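You operate a simulated robot arm through the tools that you are given. There is no shell and no other tool. Be economical: measure what you need, move in short steps, check, and stop when the job is done.

You run a simulated robot arm. Do the job below in one go: nothing can be reset, and whatever is moved stays where it is left.

JOB
Stack the box marked "discs" from the black table top on top of the box labelled "filters".

The check looks at the end state, three seconds after you hand in, the way a careful person would. Anything else that was tipped, shoved, dropped, spilled or broken makes it a failure.

ROBOT AND FRAMES
A 7-joint arm with a two-finger parallel gripper, fixed in place. Base frame: the origin is at the foot of the arm, x ahead of it, y to its left, z up; the work surface is at about z = -0.003. Lengths are in m, angles in degrees, forces in N, time in s.
With the tool pointing down near the work surface it reaches from about 0.22 to 0.58 m from the base axis. Its first joint turns from -66.0 to 66.0 degrees. Payload 2.5 kg.
The tool frame sits at the grasp point between the pads (the TCP): z along the fingers, y along the line on which they close. The tips reach 0.023 m beyond it. The gripper opens to 0.094 m. The fingers are 0.038 m wide and 0.01 m thick; the gripper's body (0.054 by 0.096 m) begins 0.039 m behind the TCP.
Orientation is that of the tool frame in the base frame, as a unit quaternion [x, y, z, w]. With the fingers straight down and closing along the base's y, the tool's x points along the base's -x, its y along +y and its z along -z.

CONTROLS
- The arm moves only by the tool step_arm. Its argument "rows" is text: rows parted by semicolons, each of 6 numbers parted by spaces: the shift along the tool's x, y, z in m, then the turn, a rotation vector about the tool's x, y, z in rad. In form: dx dy dz wx wy wz; .... A call has 1 to 10 rows; each row shifts and turns the commanded pose from where the row before left it, along the tool's axes as they then stand. "grip" is the opening, from 0 (shut) to 1 (fully open), set as the call begins (left out, the last holds). A row lasts 0.2 s, in which the tool goes at most 0.05 m and 8.6 degrees; a call with a longer step from one row to the next is refused whole, and so is a gripper value outside its range. A pose out of reach is approached as far as the arm can. The call stops where the force on the tool passes 40 N (or 10 N more than at its start, if that is more) or the arm is blocked; 0.2 s more then pass. Each finger travels about 0.108 m/s and halts on what it meets, pressing with about 44 N; the grip force reading is that of the motor and also rises with nothing between the fingers. The clock runs only during rows and for 0.2 s after the last one: add rows that do not move to give the fingers time. It gives the time, the measured TCP pose, the force on the tool (base axes), the opening and the grip force at its end, in the units of the frame above (readings bear some noise), and new pictures: "show" is both (left out), scene, wrist or none.
- Cameras (640 x 400 px; columns grow to the right, rows downward): "scene" is fixed at [0.1211, -0.4135, 0.5525]; the picture's right is [0.85, -0.53, 0.00], its down [-0.37, -0.59, -0.72] and it looks along [0.38, 0.61, -0.70] (base axes); focal length 230 px, centre (320, 200). "wrist" rides on the gripper at [-0.039, 0, -0.044] in the tool frame; the picture's right is [0.00, -1.00, 0.00], its down [0.97, 0.00, -0.24] and it looks along [0.24, 0.00, 0.97] (tool axes); focal length 218 px, centre (320, 200).
- locate(camera, pixels): there is no depth. For up to 12 entries [column, row, z] of the newest picture of that camera ("zoom" is the newest enlarged one), the place [x, y] in the base frame at which the ray of that pixel passes the height z, good to about 0.003 m, but the place of the scene camera against the robot may be out by one fixed shift of up to 0.025 m in any direction. The clock stands still meanwhile.
- zoom(camera, box): a new picture of the part [left, top, right, bottom] of that camera's present view, enlarged. The clock stands still meanwhile.
- finish_job(): hands the job in; it is judged then, once.

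Work in short steps. Measure before you move; look again where a grasp or a placing could have gone wrong, and mend it. You have 60 turns and 120 pictures in all, those below and enlarged ones among them. Open the gripper and draw the arm clear of the work before you hand the job in, unless the task says otherwise; then end with one line.

The tools are called by a JSON object that holds its "op" and its "data". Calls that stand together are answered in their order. step_arm: Moves the arm, as the interface text tells. Its arguments: {"type":"object","properties":{"rows":{"type":"string"},"grip":{"type":"number"},"show":{"type":"string","enum":["both","scene","wrist","none"]}},"required":["rows"]} The other tools are called the same way: locate (camera, pixels) gives the place at which the rays of pixels pass given heights; zoom (camera, box) takes an enlarged picture of a part of a camera's view; finish_job () hands the job in.

At the start:

```text
clock: 0.0
eef_pos: [0.3262, 0.0035, 0.3409]
tcp_rot: [-0.001, 1.0, 0.0, 0.0]
force: [-0.2, 0.2, -1.0]
width: 0.0939
grasp_force: 0.0
```

scene: 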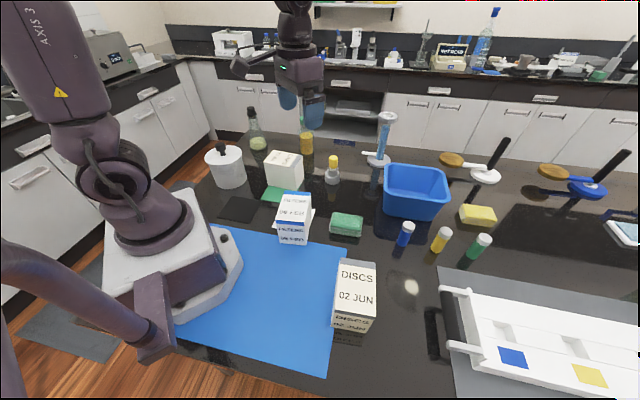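
wrist: 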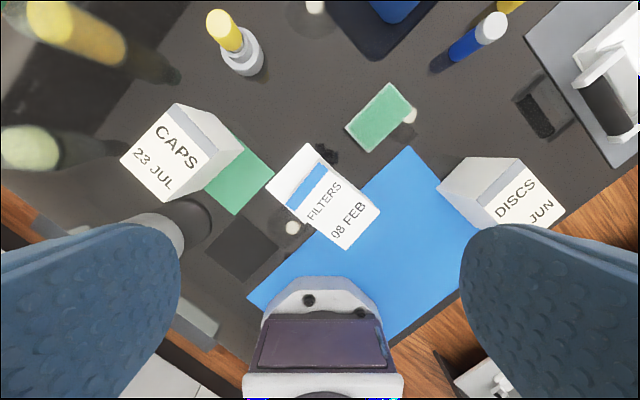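

The pictures show the discs box at scene (355,295) and the filters box at (293,218). I'll enlarge both views to measure their corners.

{"op": "zoom", "data": {"camera": "scene", "box": [240, 170, 400, 350]}}

{"op": "zoom", "data": {"camera": "wrist", "box": [240, 120, 600, 280]}}

```text
2.22 times, centred on (320, 260) of scene
```

zoom: 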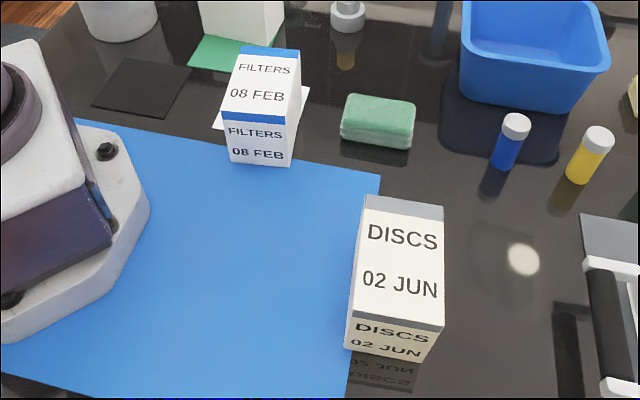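

```text
1.78 times, centred on (420, 200) of wrist
```

zoom: 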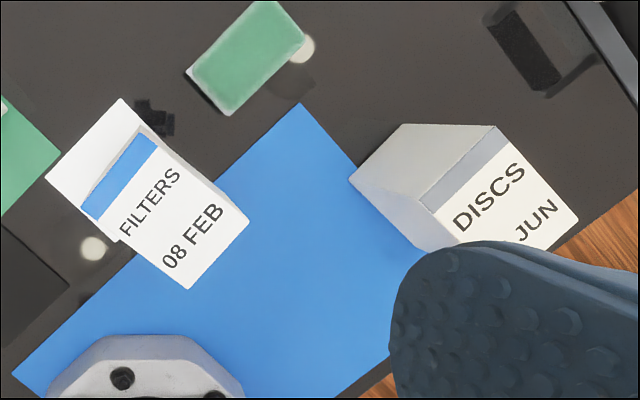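

Now I'll get coordinates for the box top corners in the wrist zoom at candidate heights. The DISCS top corners are about (420,205), (493,126), (578,215), and the base corners are (350,180) and (405,124).

{"op": "locate", "data": {"camera": "zoom", "pixels": [[433, 212, 0.07], [493, 126, 0.07], [578, 217, 0.07], [350, 180, 0.0], [404, 124, 0.0], [433, 212, 0.1], [493, 126, 0.1], [578, 217, 0.1], [139, 133, 0.07], [249, 222, 0.07], [187, 289, 0.07], [82, 207, 0.07]]}}

{"op": "locate", "data": {"camera": "scene", "pixels": [[342, 260, 0.07], [376, 264, 0.07], [370, 324, 0.07], [334, 314, 0.07], [366, 332, 0.0], [333, 323, 0.0]]}}

```text
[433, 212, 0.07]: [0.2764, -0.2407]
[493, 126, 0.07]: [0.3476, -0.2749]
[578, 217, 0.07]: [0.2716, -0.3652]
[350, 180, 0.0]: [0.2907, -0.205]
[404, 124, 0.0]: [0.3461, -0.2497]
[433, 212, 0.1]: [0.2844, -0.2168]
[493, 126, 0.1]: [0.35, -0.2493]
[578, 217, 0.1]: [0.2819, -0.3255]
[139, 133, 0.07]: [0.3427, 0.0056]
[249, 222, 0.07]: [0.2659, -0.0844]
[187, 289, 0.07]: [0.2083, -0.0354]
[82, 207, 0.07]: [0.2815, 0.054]
```

```text
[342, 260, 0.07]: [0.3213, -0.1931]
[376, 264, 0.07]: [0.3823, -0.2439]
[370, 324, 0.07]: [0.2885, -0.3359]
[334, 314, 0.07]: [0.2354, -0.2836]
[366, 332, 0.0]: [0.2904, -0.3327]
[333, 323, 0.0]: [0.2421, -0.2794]
```

The discs box is about 0.07 × 0.10 × 0.10 m, with its centre near (0.285, -0.268) and its short side along about (0.78, -0.63). I'll move high over it and look straight down.

{"op": "step_arm", "data": {"rows": "0.006 -0.039 0 0 0 0; 0.006 -0.039 0 0 0 0; 0.006 -0.039 0 0 0 0; 0.006 -0.039 0 0 0 0; 0.006 -0.039 0 0 0 0; 0.006 -0.039 0 0 0 0; 0.005 -0.037 0 0 0 0; 0 0 0 0 0 0", "grip": 1, "show": "wrist"}}

{"op": "step_arm", "data": {"rows": "0 0 0 0 0 -0.148; 0 0 0 0 0 -0.148; 0 0 0 0 0 -0.148; 0 0 0 0 0 -0.148; 0 0 0 0 0 -0.148; 0 0 0 0 0 -0.148; 0 0 0 0 0 0"}}

```text
clock: 1.8
eef_pos: [0.2851, -0.2674, 0.3407]
tcp_rot: [-0.001, 1.0, -0.001, 0.0]
force: [-0.4, -0.4, -0.4]
width: 0.0939
grasp_force: 0.0
```

wrist: 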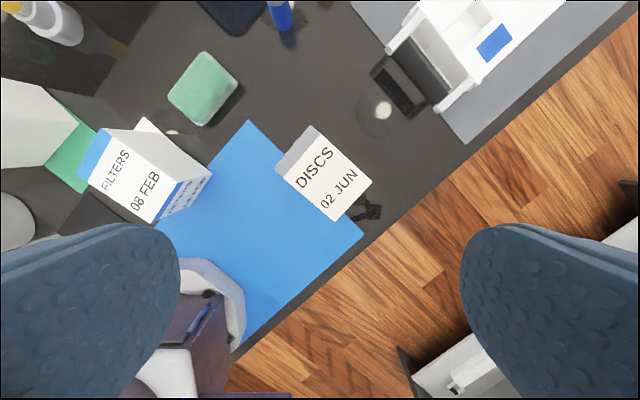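

```text
clock: 3.4
eef_pos: [0.2849, -0.2666, 0.3419]
tcp_rot: [-0.43, 0.903, 0.0, -0.001]
force: [0.6, 0.0, 0.1]
width: 0.0941
grasp_force: 0.1
```

scene: 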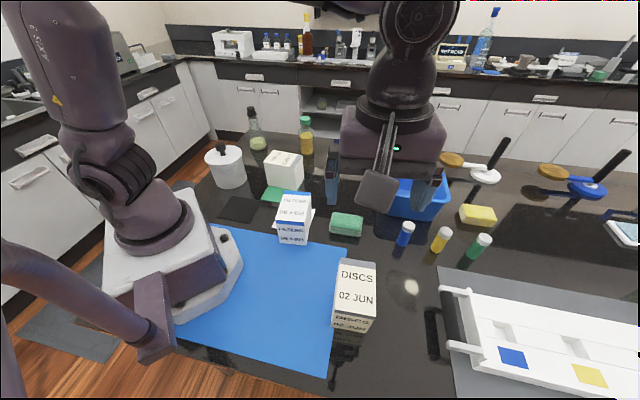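
wrist: 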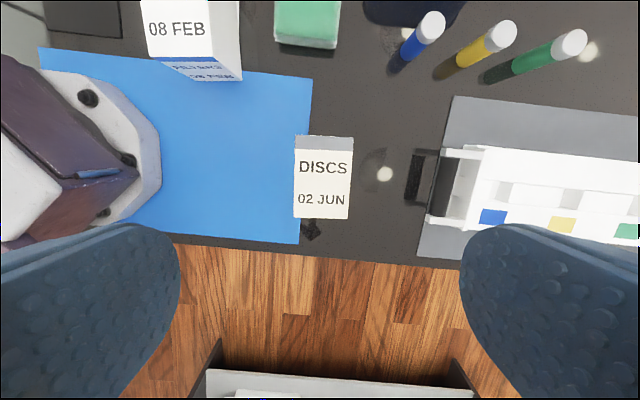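

The box is now nearly square in the wrist view, with its top at (293–354, 136–219). I'll zoom for exact corners and compare with the earlier oblique view.

{"op": "zoom", "data": {"camera": "wrist", "box": [250, 120, 410, 240]}}

{"op": "zoom", "data": {"camera": "wrist", "box": [100, 0, 260, 100]}}

```text
3.33 times, centred on (330, 180) of wrist
```

zoom: 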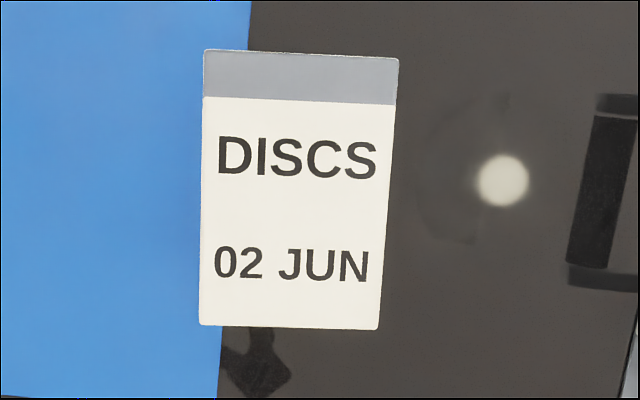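

```text
4.00 times, centred on (180, 50) of wrist
```

zoom: 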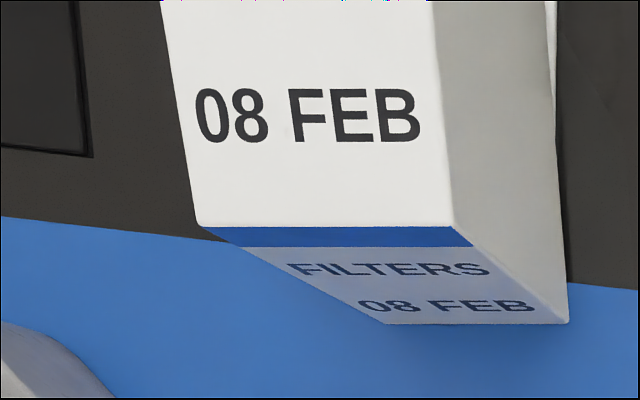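

{"op": "locate", "data": {"camera": "wrist", "pixels": [[295.2, 135, 0.09], [353.7, 137.4, 0.09], [347.1, 218.7, 0.09], [294, 217.5, 0.09], [149.3, 56, 0.09], [213, 56.5, 0.09], [197, 80.7, 0.0], [242, 80.5, 0.0], [149.3, 56, 0.1], [213, 56.5, 0.1], [295.2, 135, 0.07], [347.1, 218.7, 0.07]]}}

```text
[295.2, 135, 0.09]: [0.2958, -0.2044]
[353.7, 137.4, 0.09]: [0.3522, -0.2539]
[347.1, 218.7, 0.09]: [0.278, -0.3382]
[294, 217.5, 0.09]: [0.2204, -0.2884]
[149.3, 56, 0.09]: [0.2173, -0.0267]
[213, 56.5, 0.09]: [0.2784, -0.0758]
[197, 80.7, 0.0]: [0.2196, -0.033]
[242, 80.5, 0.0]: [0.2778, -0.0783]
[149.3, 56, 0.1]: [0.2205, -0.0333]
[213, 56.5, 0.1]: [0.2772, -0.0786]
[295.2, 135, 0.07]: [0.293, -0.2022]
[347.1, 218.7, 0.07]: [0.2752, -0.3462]
```

The box is about 0.072 m wide and about 0.097 m tall, with its centre at (0.287, -0.270) and its short axis at -41°. I'll correct the centring by (0.0013, -0.0043) in the tool frame and by 2°, then drop to z≈0.16 and look again.

{"op": "step_arm", "data": {"rows": "0.0013 -0.0043 0 0 0 0.035; 0 0 0.04 0 0 0; 0 0 0.04 0 0 0; 0 0 0.04 0 0 0; 0 0 0.04 0 0 0; 0 0 0.02 0 0 0; 0 0 0 0 0 0"}}

```text
clock: 5.0
eef_pos: [0.2864, -0.2697, 0.1618]
tcp_rot: [-0.414, 0.91, 0.0, 0.0]
force: [-0.1, -0.4, -0.6]
width: 0.0943
grasp_force: 0.1
```

scene: 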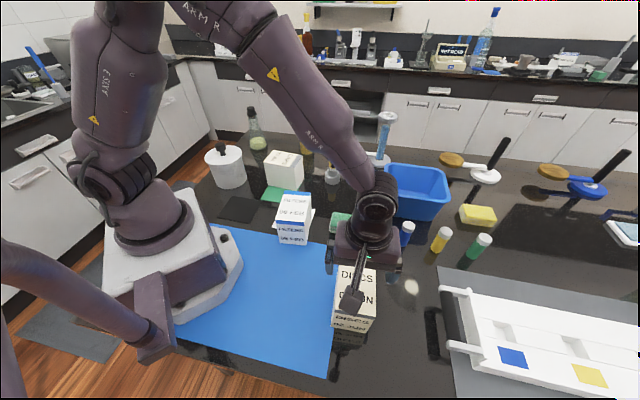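
wrist: 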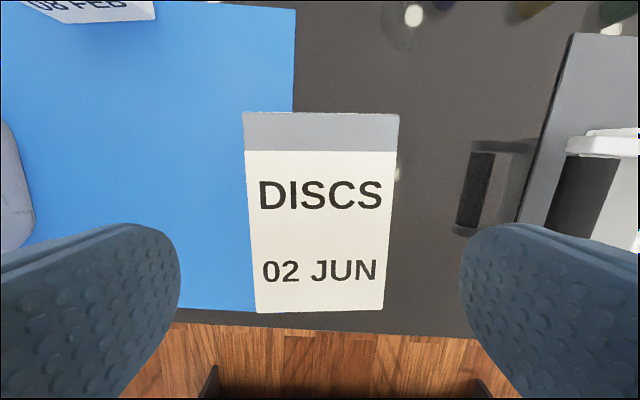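

The box is centred on column 320 and squared up. I'll check the top edge coordinates at z=0.097 before lowering.

{"op": "locate", "data": {"camera": "wrist", "pixels": [[243, 112, 0.097], [399, 115, 0.097], [383, 310, 0.097], [257, 312, 0.097]]}}

```text
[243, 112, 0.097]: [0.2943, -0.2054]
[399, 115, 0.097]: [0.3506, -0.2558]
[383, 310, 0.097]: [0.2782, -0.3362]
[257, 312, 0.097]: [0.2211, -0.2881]
```

The centre is (0.286, -0.271), which is under the TCP, and the 0.075 m width leaves about 9 mm clear each side. I'll lower to z≈0.068 with the gripper open.

{"op": "step_arm", "data": {"rows": "0.001 0 0.03 0 0 0; 0 0 0.03 0 0 0; 0 0 0.02 0 0 0; 0 0 0.013 0 0 0; 0 0 0 0 0 0"}}

```text
clock: 6.2
eef_pos: [0.2872, -0.2706, 0.0679]
tcp_rot: [-0.414, 0.91, 0.0, 0.0]
force: [0.4, 0.4, 0.1]
width: 0.0938
grasp_force: 0.1
```

scene: 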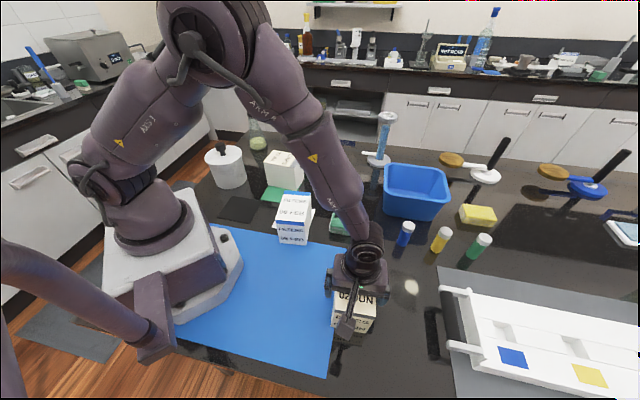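
wrist: 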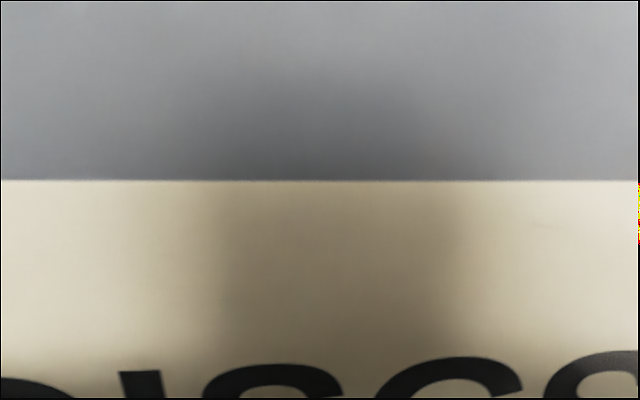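

There was no contact on the way down and the fingers straddle the box. I'll close the gripper, wait, then lift a little.

{"op": "step_arm", "data": {"rows": "0 0 0 0 0 0; 0 0 0 0 0 0; 0 0 0 0 0 0; 0 0 0 0 0 0", "grip": 0, "show": "none"}}

{"op": "step_arm", "data": {"rows": "0 0 -0.01 0 0 0; 0 0 -0.02 0 0 0; 0 0 -0.02 0 0 0; 0 0 0 0 0 0"}}

```text
clock: 7.2
eef_pos: [0.2873, -0.2705, 0.0687]
tcp_rot: [-0.414, 0.91, -0.001, 0.0]
force: [0.4, -0.6, 0.0]
width: 0.0747
grasp_force: 44.5
```

```text
clock: 8.2
eef_pos: [0.2857, -0.2719, 0.1191]
tcp_rot: [-0.413, 0.911, 0.0, 0.0]
force: [-0.3, 0.6, -2.4]
width: 0.0749
grasp_force: 43.8
```

scene: 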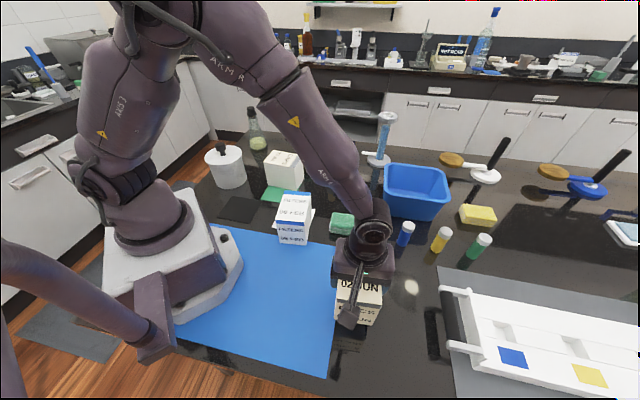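
wrist: 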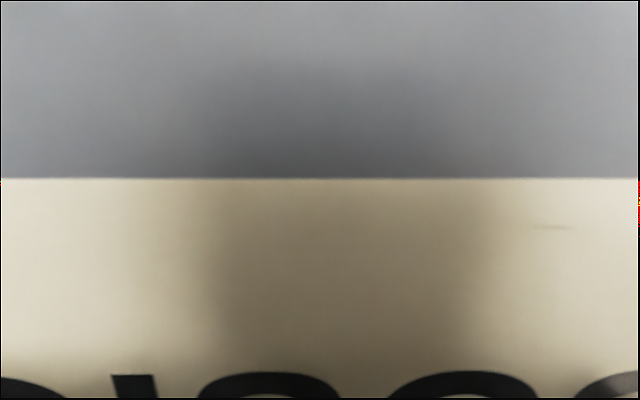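

The box is held at width 0.075 with a load of about 2 N. I'll raise it to a safe height, then cross-check the filters position with the scene camera, using the discs box's original corners to calibrate its shift.

{"op": "step_arm", "data": {"rows": "0 0 -0.04 0 0 0; 0 0 -0.04 0 0 0; 0 0 -0.04 0 0 0; 0 0 -0.03 0 0 0; 0 0 0 0 0 0", "show": "scene"}}

{"op": "zoom", "data": {"camera": "scene", "box": [255, 180, 335, 250]}}

{"op": "locate", "data": {"camera": "scene", "pixels": [[339.4, 257.7, 0.097], [375.4, 263.6, 0.097], [374, 317.6, 0.097], [333.5, 313, 0.097], [284, 190, 0.097], [311, 193.4, 0.097], [304.7, 226.7, 0.097], [275.9, 224.4, 0.097]]}}

```text
clock: 9.4
eef_pos: [0.2873, -0.273, 0.2733]
tcp_rot: [-0.413, 0.911, 0.0, 0.0]
force: [0.0, -0.3, -2.7]
width: 0.0748
grasp_force: 44.2
```

scene: 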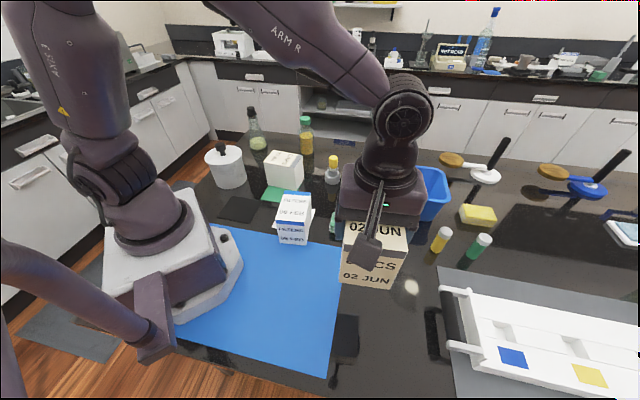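

```text
5.71 times, centred on (295, 215) of scene
```

zoom: 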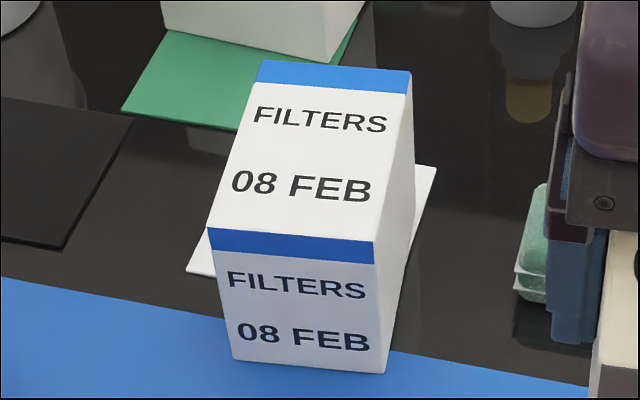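

```text
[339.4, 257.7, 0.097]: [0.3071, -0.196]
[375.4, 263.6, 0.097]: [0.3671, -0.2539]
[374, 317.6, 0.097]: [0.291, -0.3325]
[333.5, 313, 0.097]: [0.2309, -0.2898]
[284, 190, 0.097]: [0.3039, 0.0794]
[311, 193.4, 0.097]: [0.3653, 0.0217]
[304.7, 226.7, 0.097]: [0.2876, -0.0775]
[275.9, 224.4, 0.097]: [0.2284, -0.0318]
```

{"op": "locate", "data": {"camera": "zoom", "pixels": [[262, 60, 0.097], [411, 71, 0.097], [374, 242, 0.097], [208, 229, 0.097], [232, 361, 0.0], [385, 374, 0.0], [186, 272, 0.0], [436, 168, 0.0]]}}

```text
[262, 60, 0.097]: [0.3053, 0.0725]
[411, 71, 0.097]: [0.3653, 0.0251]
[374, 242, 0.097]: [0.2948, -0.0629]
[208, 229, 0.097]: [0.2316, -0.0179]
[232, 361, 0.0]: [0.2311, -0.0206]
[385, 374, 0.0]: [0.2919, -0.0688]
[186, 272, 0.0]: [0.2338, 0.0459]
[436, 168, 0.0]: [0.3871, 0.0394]
```

The scene estimate and the wrist estimate for filters disagree by about 1 cm, and the held box blocks the wrist view. I'll set the discs box back where it was, measure filters properly from above, then fetch the box again.

{"op": "step_arm", "data": {"rows": "0 0 0.04 0 0 0; 0 0 0.04 0 0 0; 0 0 0.04 0 0 0; 0 0 0.04 0 0 0; 0 0 0.025 0 0 0; 0 0 0.01 0 0 0; 0 0 0.006 0 0 0; 0 0 0 0 0 0; 0 0 0 0 0 0", "show": "scene"}}

```text
clock: 11.4
eef_pos: [0.2865, -0.2716, 0.0693]
tcp_rot: [-0.413, 0.911, 0.0, 0.0]
force: [-6.5, 6.5, 35.9]
width: 0.0751
grasp_force: 43.9
```

scene: 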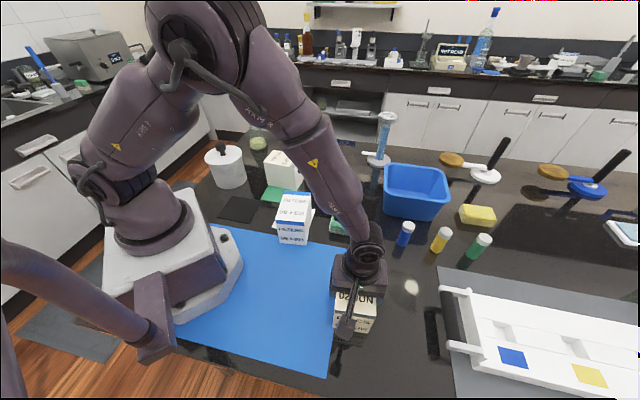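

The box is down at z=0.069 with contact force. I'll ease off slightly, open, and rise.

{"op": "step_arm", "data": {"rows": "0 0 -0.001 0 0 0; 0 0 0 0 0 0; 0 0 0 0 0 0", "grip": 1, "show": "none"}}

{"op": "step_arm", "data": {"rows": "0 0 -0.03 0 0 0; 0 0 -0.04 0 0 0; 0 0 -0.05 0 0 0; 0 0 -0.05 0 0 0; 0 0 -0.05 0 0 0; 0 0 -0.05 0 0 0; 0 0 0 0 0 0", "show": "wrist"}}

```text
clock: 12.2
eef_pos: [0.2873, -0.2723, 0.0687]
tcp_rot: [-0.414, 0.91, -0.001, 0.0]
force: [-0.5, 0.3, -0.3]
width: 0.0943
grasp_force: 0.1
```

```text
clock: 13.8
eef_pos: [0.2884, -0.2712, 0.3388]
tcp_rot: [-0.414, 0.91, 0.0, 0.0]
force: [-0.7, -0.3, -0.5]
width: 0.094
grasp_force: 0.0
```

wrist: 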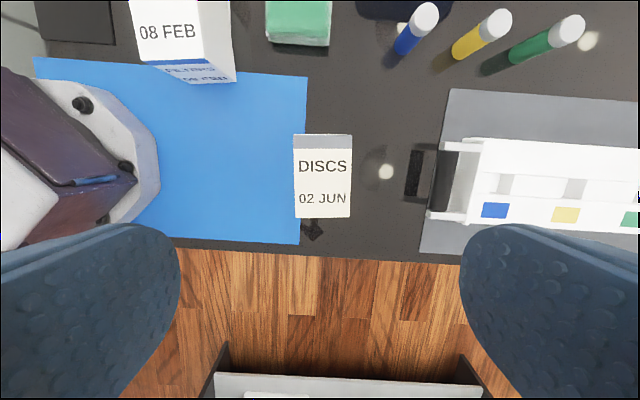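

Discs stands upright again. I'll move over filters at the same height and orientation for a straight-down measurement.

{"op": "step_arm", "data": {"rows": "-0.0323 0.0288 0 0 0 0; -0.0323 0.0288 0 0 0 0; -0.0323 0.0288 0 0 0 0; -0.0323 0.0288 0 0 0 0; -0.0323 0.0288 0 0 0 0; -0.0323 0.0288 0 0 0 0; 0 0 0 0 0 0; 0 0 0 0 0 0", "show": "wrist"}}

{"op": "zoom", "data": {"camera": "wrist", "box": [240, 110, 400, 210]}}

```text
clock: 15.6
eef_pos: [0.2839, -0.0115, 0.34]
tcp_rot: [-0.414, 0.91, 0.0, 0.0]
force: [0.6, 0.2, 0.1]
width: 0.0943
grasp_force: 0.1
```

wrist: 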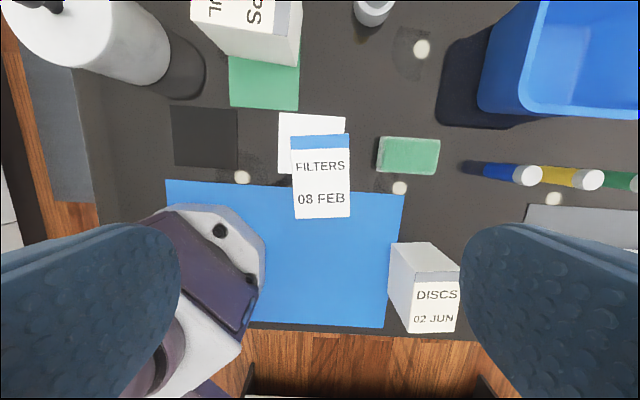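

```text
4.00 times, centred on (320, 160) of wrist
```

zoom: 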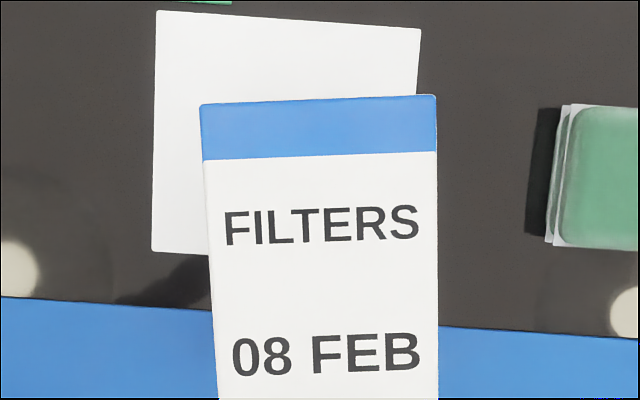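

{"op": "zoom", "data": {"camera": "wrist", "box": [240, 128, 400, 228]}}

{"op": "locate", "data": {"camera": "wrist", "pixels": [[290, 136, 0.097], [349, 133.75, 0.097], [388.5, 295, 0.0], [389, 242, 0.0]]}}

```text
4.00 times, centred on (320, 178) of wrist
```

zoom: 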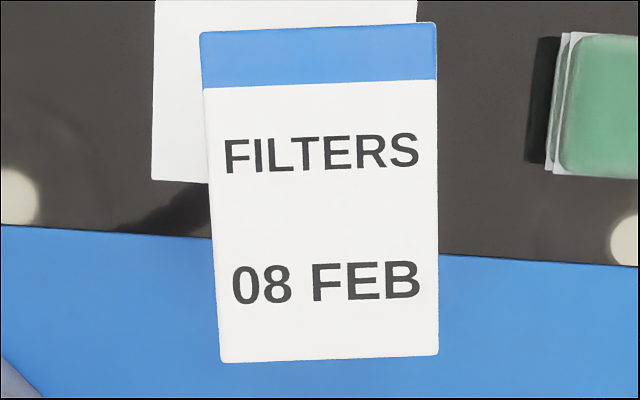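

```text
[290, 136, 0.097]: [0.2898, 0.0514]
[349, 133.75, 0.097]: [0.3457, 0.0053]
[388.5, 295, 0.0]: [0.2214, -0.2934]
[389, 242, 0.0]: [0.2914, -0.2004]
```

{"op": "locate", "data": {"camera": "zoom", "pixels": [[200, 32, 0.097], [437, 22, 0.097], [439, 356, 0.097], [220, 362, 0.097]]}}

```text
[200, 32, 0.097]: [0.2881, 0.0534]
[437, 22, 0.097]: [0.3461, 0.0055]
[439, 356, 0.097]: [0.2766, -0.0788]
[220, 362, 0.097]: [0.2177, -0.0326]
```

Filters' centre is (0.282, -0.013) with its short axis at -39.2° and the same footprint as discs, which confirms the first wrist estimate. I'll go back over discs and check.

{"op": "step_arm", "data": {"rows": "0.0323 -0.0288 0 0 0 0; 0.0323 -0.0288 0 0 0 0; 0.0323 -0.0288 0 0 0 0; 0.0323 -0.0288 0 0 0 0; 0.0323 -0.0288 0 0 0 0; 0.0323 -0.0288 0 0 0 0; 0 0 0 0 0 0", "show": "none"}}

{"op": "step_arm", "data": {"rows": "0 0 0.045 0 0 0; 0 0 0.045 0 0 0; 0 0 0.045 0 0 0; 0 0 0.042 0 0 0; 0 0 0 0 0 0", "show": "wrist"}}

```text
clock: 17.2
eef_pos: [0.2892, -0.2739, 0.3396]
tcp_rot: [-0.413, 0.911, 0.0, 0.0]
force: [0.9, 0.0, -1.0]
width: 0.094
grasp_force: 0.1
```

```text
clock: 18.4
eef_pos: [0.292, -0.2696, 0.1599]
tcp_rot: [-0.414, 0.91, 0.0, 0.001]
force: [-0.3, 0.6, -1.1]
width: 0.0939
grasp_force: 0.0
```

wrist: 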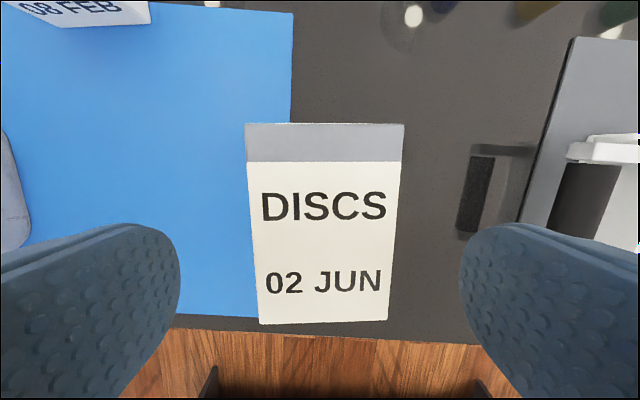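

{"op": "locate", "data": {"camera": "wrist", "pixels": [[245, 124, 0.097], [404, 125, 0.097], [387, 320, 0.097], [259, 324, 0.097]]}}

```text
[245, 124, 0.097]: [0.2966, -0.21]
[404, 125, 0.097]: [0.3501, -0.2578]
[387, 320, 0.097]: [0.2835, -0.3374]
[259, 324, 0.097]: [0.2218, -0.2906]
```

The box sits 12 px lower in the view than at the first grasp, so its centre is about 5 mm off along the tool's x. I'll correct by dx +0.005, lower to 0.069 and look.

{"op": "step_arm", "data": {"rows": "0.0055 0 0.03 0 0 0; 0 0 0.03 0 0 0; 0 0 0.02 0 0 0; 0 0 0.011 0 0 0; 0 0 0 0 0 0", "show": "none"}}

{"op": "step_arm", "data": {"rows": "0 0 0 0 0 0; 0 0 0 0 0 0; 0 0 0 0 0 0; 0 0 0 0 0 0", "grip": 0, "show": "wrist"}}

```text
clock: 19.6
eef_pos: [0.2842, -0.2764, 0.0701]
tcp_rot: [-0.414, 0.91, 0.0, 0.001]
force: [1.1, -0.5, -0.4]
width: 0.0941
grasp_force: 0.1
```

```text
clock: 20.6
eef_pos: [0.2833, -0.2758, 0.0692]
tcp_rot: [-0.414, 0.91, -0.001, 0.001]
force: [-4.0, 5.4, 8.6]
width: 0.0749
grasp_force: 44.0
```

wrist: 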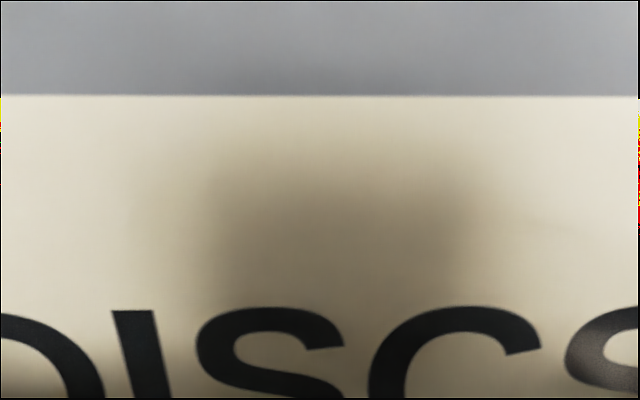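

The grasp is firm, and the label seam at row 95 (it was 180 before) shows the TCP about 4 mm past the box centre along tool x. I'll compensate for that at placing; now I lift.

{"op": "step_arm", "data": {"rows": "0 0 -0.01 0 0 0; 0 0 -0.03 0 0 0; 0 0 -0.04 0 0 0; 0 0 -0.04 0 0 0; 0 0 -0.04 0 0 0; 0 0 -0.04 0 0 0; 0 0 -0.03 0 0 0; 0 0 0 0 0 -0.033; 0 0 0 0 0 0; 0 0 0 0 0 0"}}

```text
clock: 22.8
eef_pos: [0.2842, -0.278, 0.299]
tcp_rot: [-0.429, 0.903, -0.001, -0.001]
force: [0.2, -0.2, -3.5]
width: 0.0748
grasp_force: 44.6
```

scene: 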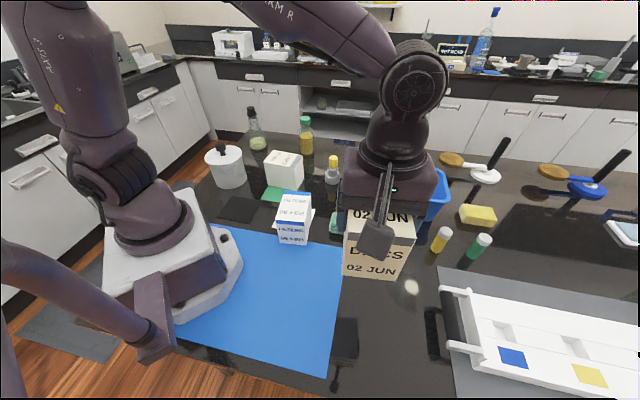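
wrist: 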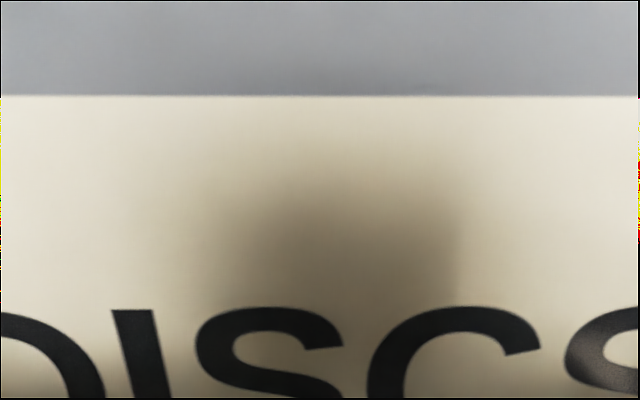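

Now I carry it over filters, shifting (-0.199, +0.168) in the tool frame, with the box bottom at about z 0.23 and clear of everything.

{"op": "step_arm", "data": {"rows": "-0.0332 0.02805 0 0 0 0; -0.0332 0.02805 0 0 0 0; -0.0332 0.02805 0 0 0 0; -0.0332 0.02805 0 0 0 0; -0.0332 0.02805 0 0 0 0; -0.033 0.02805 0 0 0 0; 0 0 0 0 0 0; 0 0 0 0 0 0", "show": "scene"}}

{"op": "step_arm", "data": {"rows": "0 0 0.04 0 0 0; 0 0 0.04 0 0 0; 0 0 0.02 0 0 0; 0 0 0 0 0 0; 0 0 0 0 0 0", "show": "scene"}}

```text
clock: 24.6
eef_pos: [0.2797, -0.0152, 0.3014]
tcp_rot: [-0.428, 0.904, 0.0, 0.0]
force: [0.5, 0.7, -2.3]
width: 0.0745
grasp_force: 43.7
```

scene: 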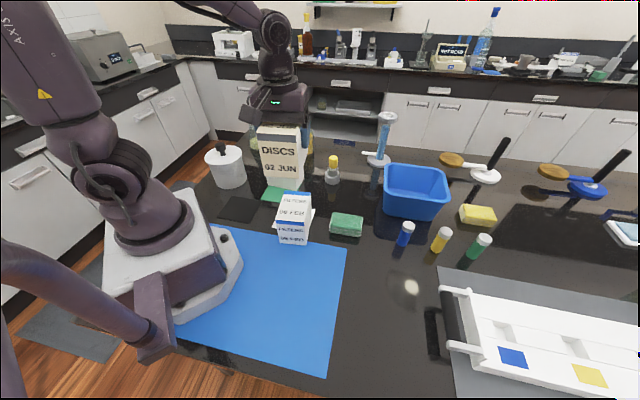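

```text
clock: 25.8
eef_pos: [0.28, -0.0137, 0.2025]
tcp_rot: [-0.428, 0.904, 0.0, 0.0]
force: [-0.1, -0.7, -2.5]
width: 0.0746
grasp_force: 44.3
```

scene: 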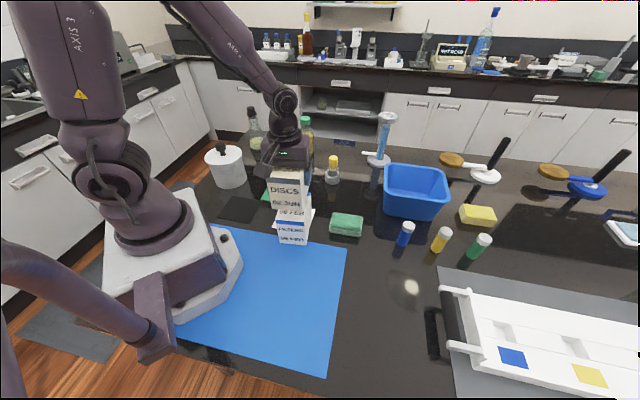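

The box is about 3 cm above filters. I'll nudge it 2 mm and lower 0.022, then zoom to check alignment.

{"op": "step_arm", "data": {"rows": "0.0015 -0.0008 0.012 0 0 0; 0 0 0.01 0 0 0; 0 0 0 0 0 0; 0 0 0 0 0 0", "show": "none"}}

{"op": "zoom", "data": {"camera": "scene", "box": [250, 150, 346, 250]}}

```text
clock: 26.8
eef_pos: [0.2805, -0.0165, 0.18]
tcp_rot: [-0.429, 0.903, 0.0, 0.0]
force: [0.9, 0.1, -2.5]
width: 0.0749
grasp_force: 43.8
```

```text
4.00 times, centred on (298, 200) of scene
```

zoom: 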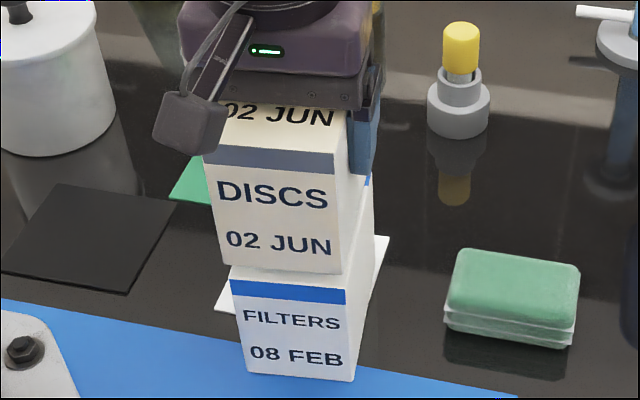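

The alignment looks good, with the discs box about 3 mm left of filters (bottom corners (222,264)/(341,274) against top corners (230,279)/(347,290)). I'll shift 2.5 mm along -tool y and lower 6 mm.

{"op": "step_arm", "data": {"rows": "0 -0.0025 0 0 0 0; 0 0 0.003 0 0 0; 0 0 0.003 0 0 0; 0 0 0 0 0 0", "show": "none"}}

{"op": "zoom", "data": {"camera": "scene", "box": [270, 180, 334, 250]}}

```text
clock: 27.8
eef_pos: [0.282, -0.0193, 0.1733]
tcp_rot: [-0.43, 0.903, 0.0, 0.0]
force: [0.3, -0.5, -2.1]
width: 0.0749
grasp_force: 44.1
```

```text
5.71 times, centred on (302, 215) of scene
```

zoom: 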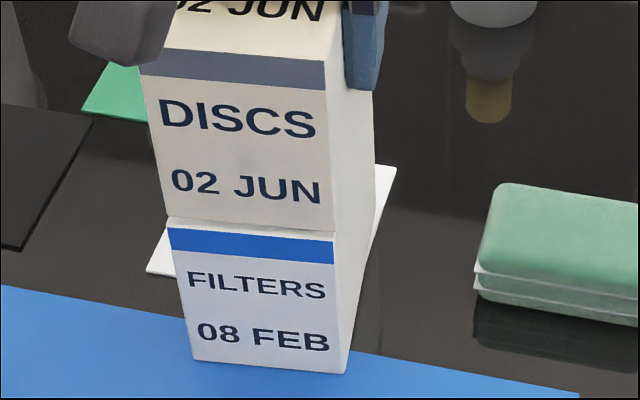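

The edges now line up, with a few millimetres of gap left. I'll lower in 2 mm steps until the force shows contact.

{"op": "step_arm", "data": {"rows": "0 0 0.002 0 0 0; 0 0 0.001 0 0 0; 0 0 0 0 0 0", "show": "none"}}

{"op": "step_arm", "data": {"rows": "0 0 0.001 0 0 0; 0 0 0.001 0 0 0; 0 0 0 0 0 0", "show": "none"}}

{"op": "zoom", "data": {"camera": "scene", "box": [270, 180, 334, 250]}}

```text
clock: 28.6
eef_pos: [0.2812, -0.0186, 0.1704]
tcp_rot: [-0.429, 0.903, 0.0, 0.001]
force: [0.4, 0.6, -3.2]
width: 0.075
grasp_force: 43.9
```

```text
clock: 29.3
eef_pos: [0.2799, -0.0188, 0.1695]
tcp_rot: [-0.429, 0.903, -0.001, 0.001]
force: [-1.9, 1.0, 7.6]
width: 0.0746
grasp_force: 43.9
stopped in row 3: the force on the tool passed its limit (the readings are from after the stop); the commanded pose is now the measured one
```

```text
5.71 times, centred on (302, 215) of scene
```

zoom: 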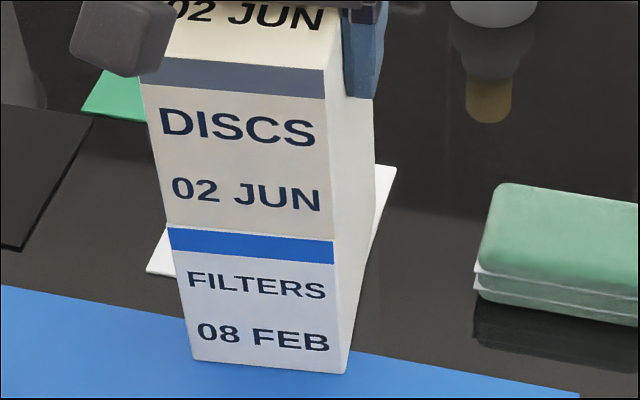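

The boxes are in contact (7.6 N upward at z 0.1695), the faces are flush and filters hasn't moved. I'll release.

{"op": "step_arm", "data": {"rows": "0 0 0 0 0 0; 0 0 0 0 0 0; 0 0 0 0 0 0", "grip": 1, "show": "none"}}

{"op": "step_arm", "data": {"rows": "0 0 -0.01 0 0 0; 0 0 -0.02 0 0 0; 0 0 -0.03 0 0 0; 0 0 -0.04 0 0 0; 0 0 -0.04 0 0 0; 0 0 0 0 0 0"}}

{"op": "zoom", "data": {"camera": "scene", "box": [250, 150, 346, 250]}}

```text
clock: 30.1
eef_pos: [0.2806, -0.0195, 0.17]
tcp_rot: [-0.429, 0.903, -0.001, 0.0]
force: [-0.7, -0.1, -0.3]
width: 0.094
grasp_force: 0.0
```

```text
clock: 31.5
eef_pos: [0.2823, -0.0177, 0.3106]
tcp_rot: [-0.43, 0.903, -0.001, 0.0]
force: [0.2, 0.3, -0.7]
width: 0.0938
grasp_force: 0.0
```

scene: 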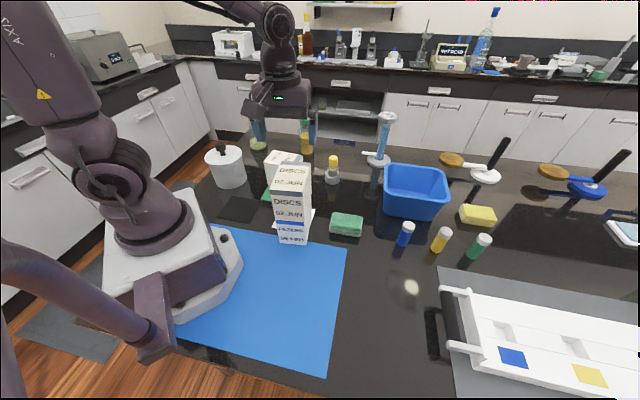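
wrist: 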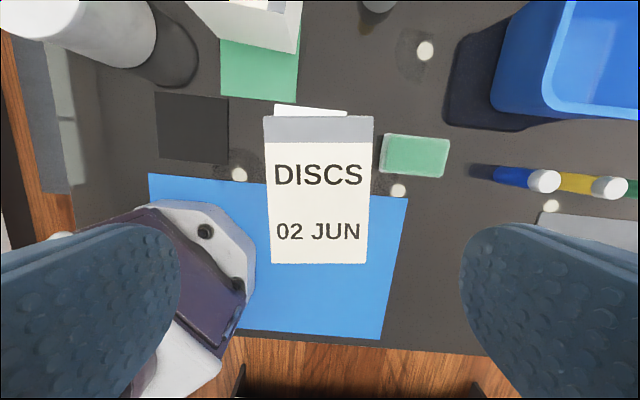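

```text
4.00 times, centred on (298, 200) of scene
```

zoom: 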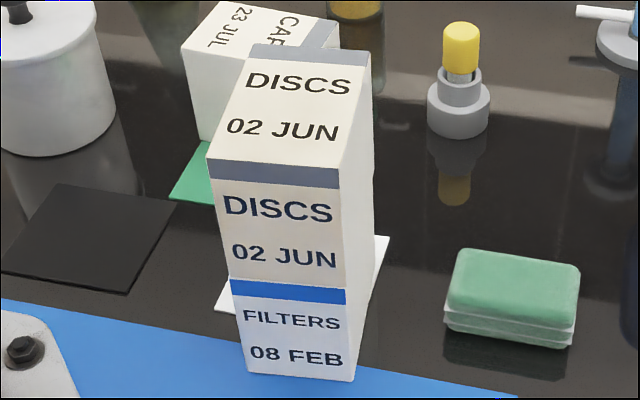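

The stack is flush and stable and nothing else has moved. I'll rise a little further clear, then hand in.

{"op": "step_arm", "data": {"rows": "0 0 -0.03 0 0 0; 0 0 -0.03 0 0 0; 0 0 0 0 0 0", "show": "scene"}}

{"op": "finish_job", "data": {}}

```text
clock: 32.3
eef_pos: [0.281, -0.0182, 0.3687]
tcp_rot: [-0.428, 0.904, -0.001, 0.0]
force: [-0.2, -0.1, 0.0]
width: 0.094
grasp_force: 0.1
```

scene: 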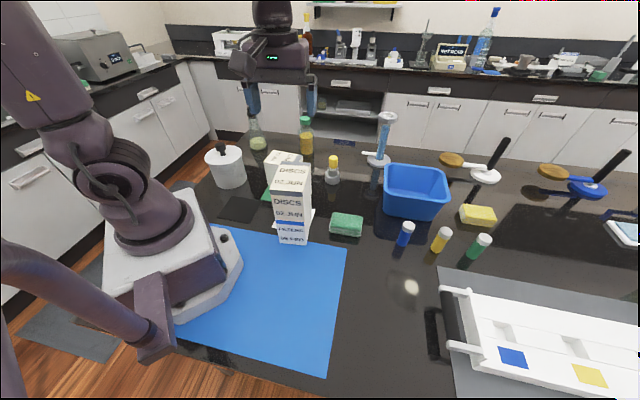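

```text
The job is handed in.
```

The "discs" box now sits squarely on top of the "filters" box, the gripper is open and the arm is clear; the last pictures show nothing else moved.
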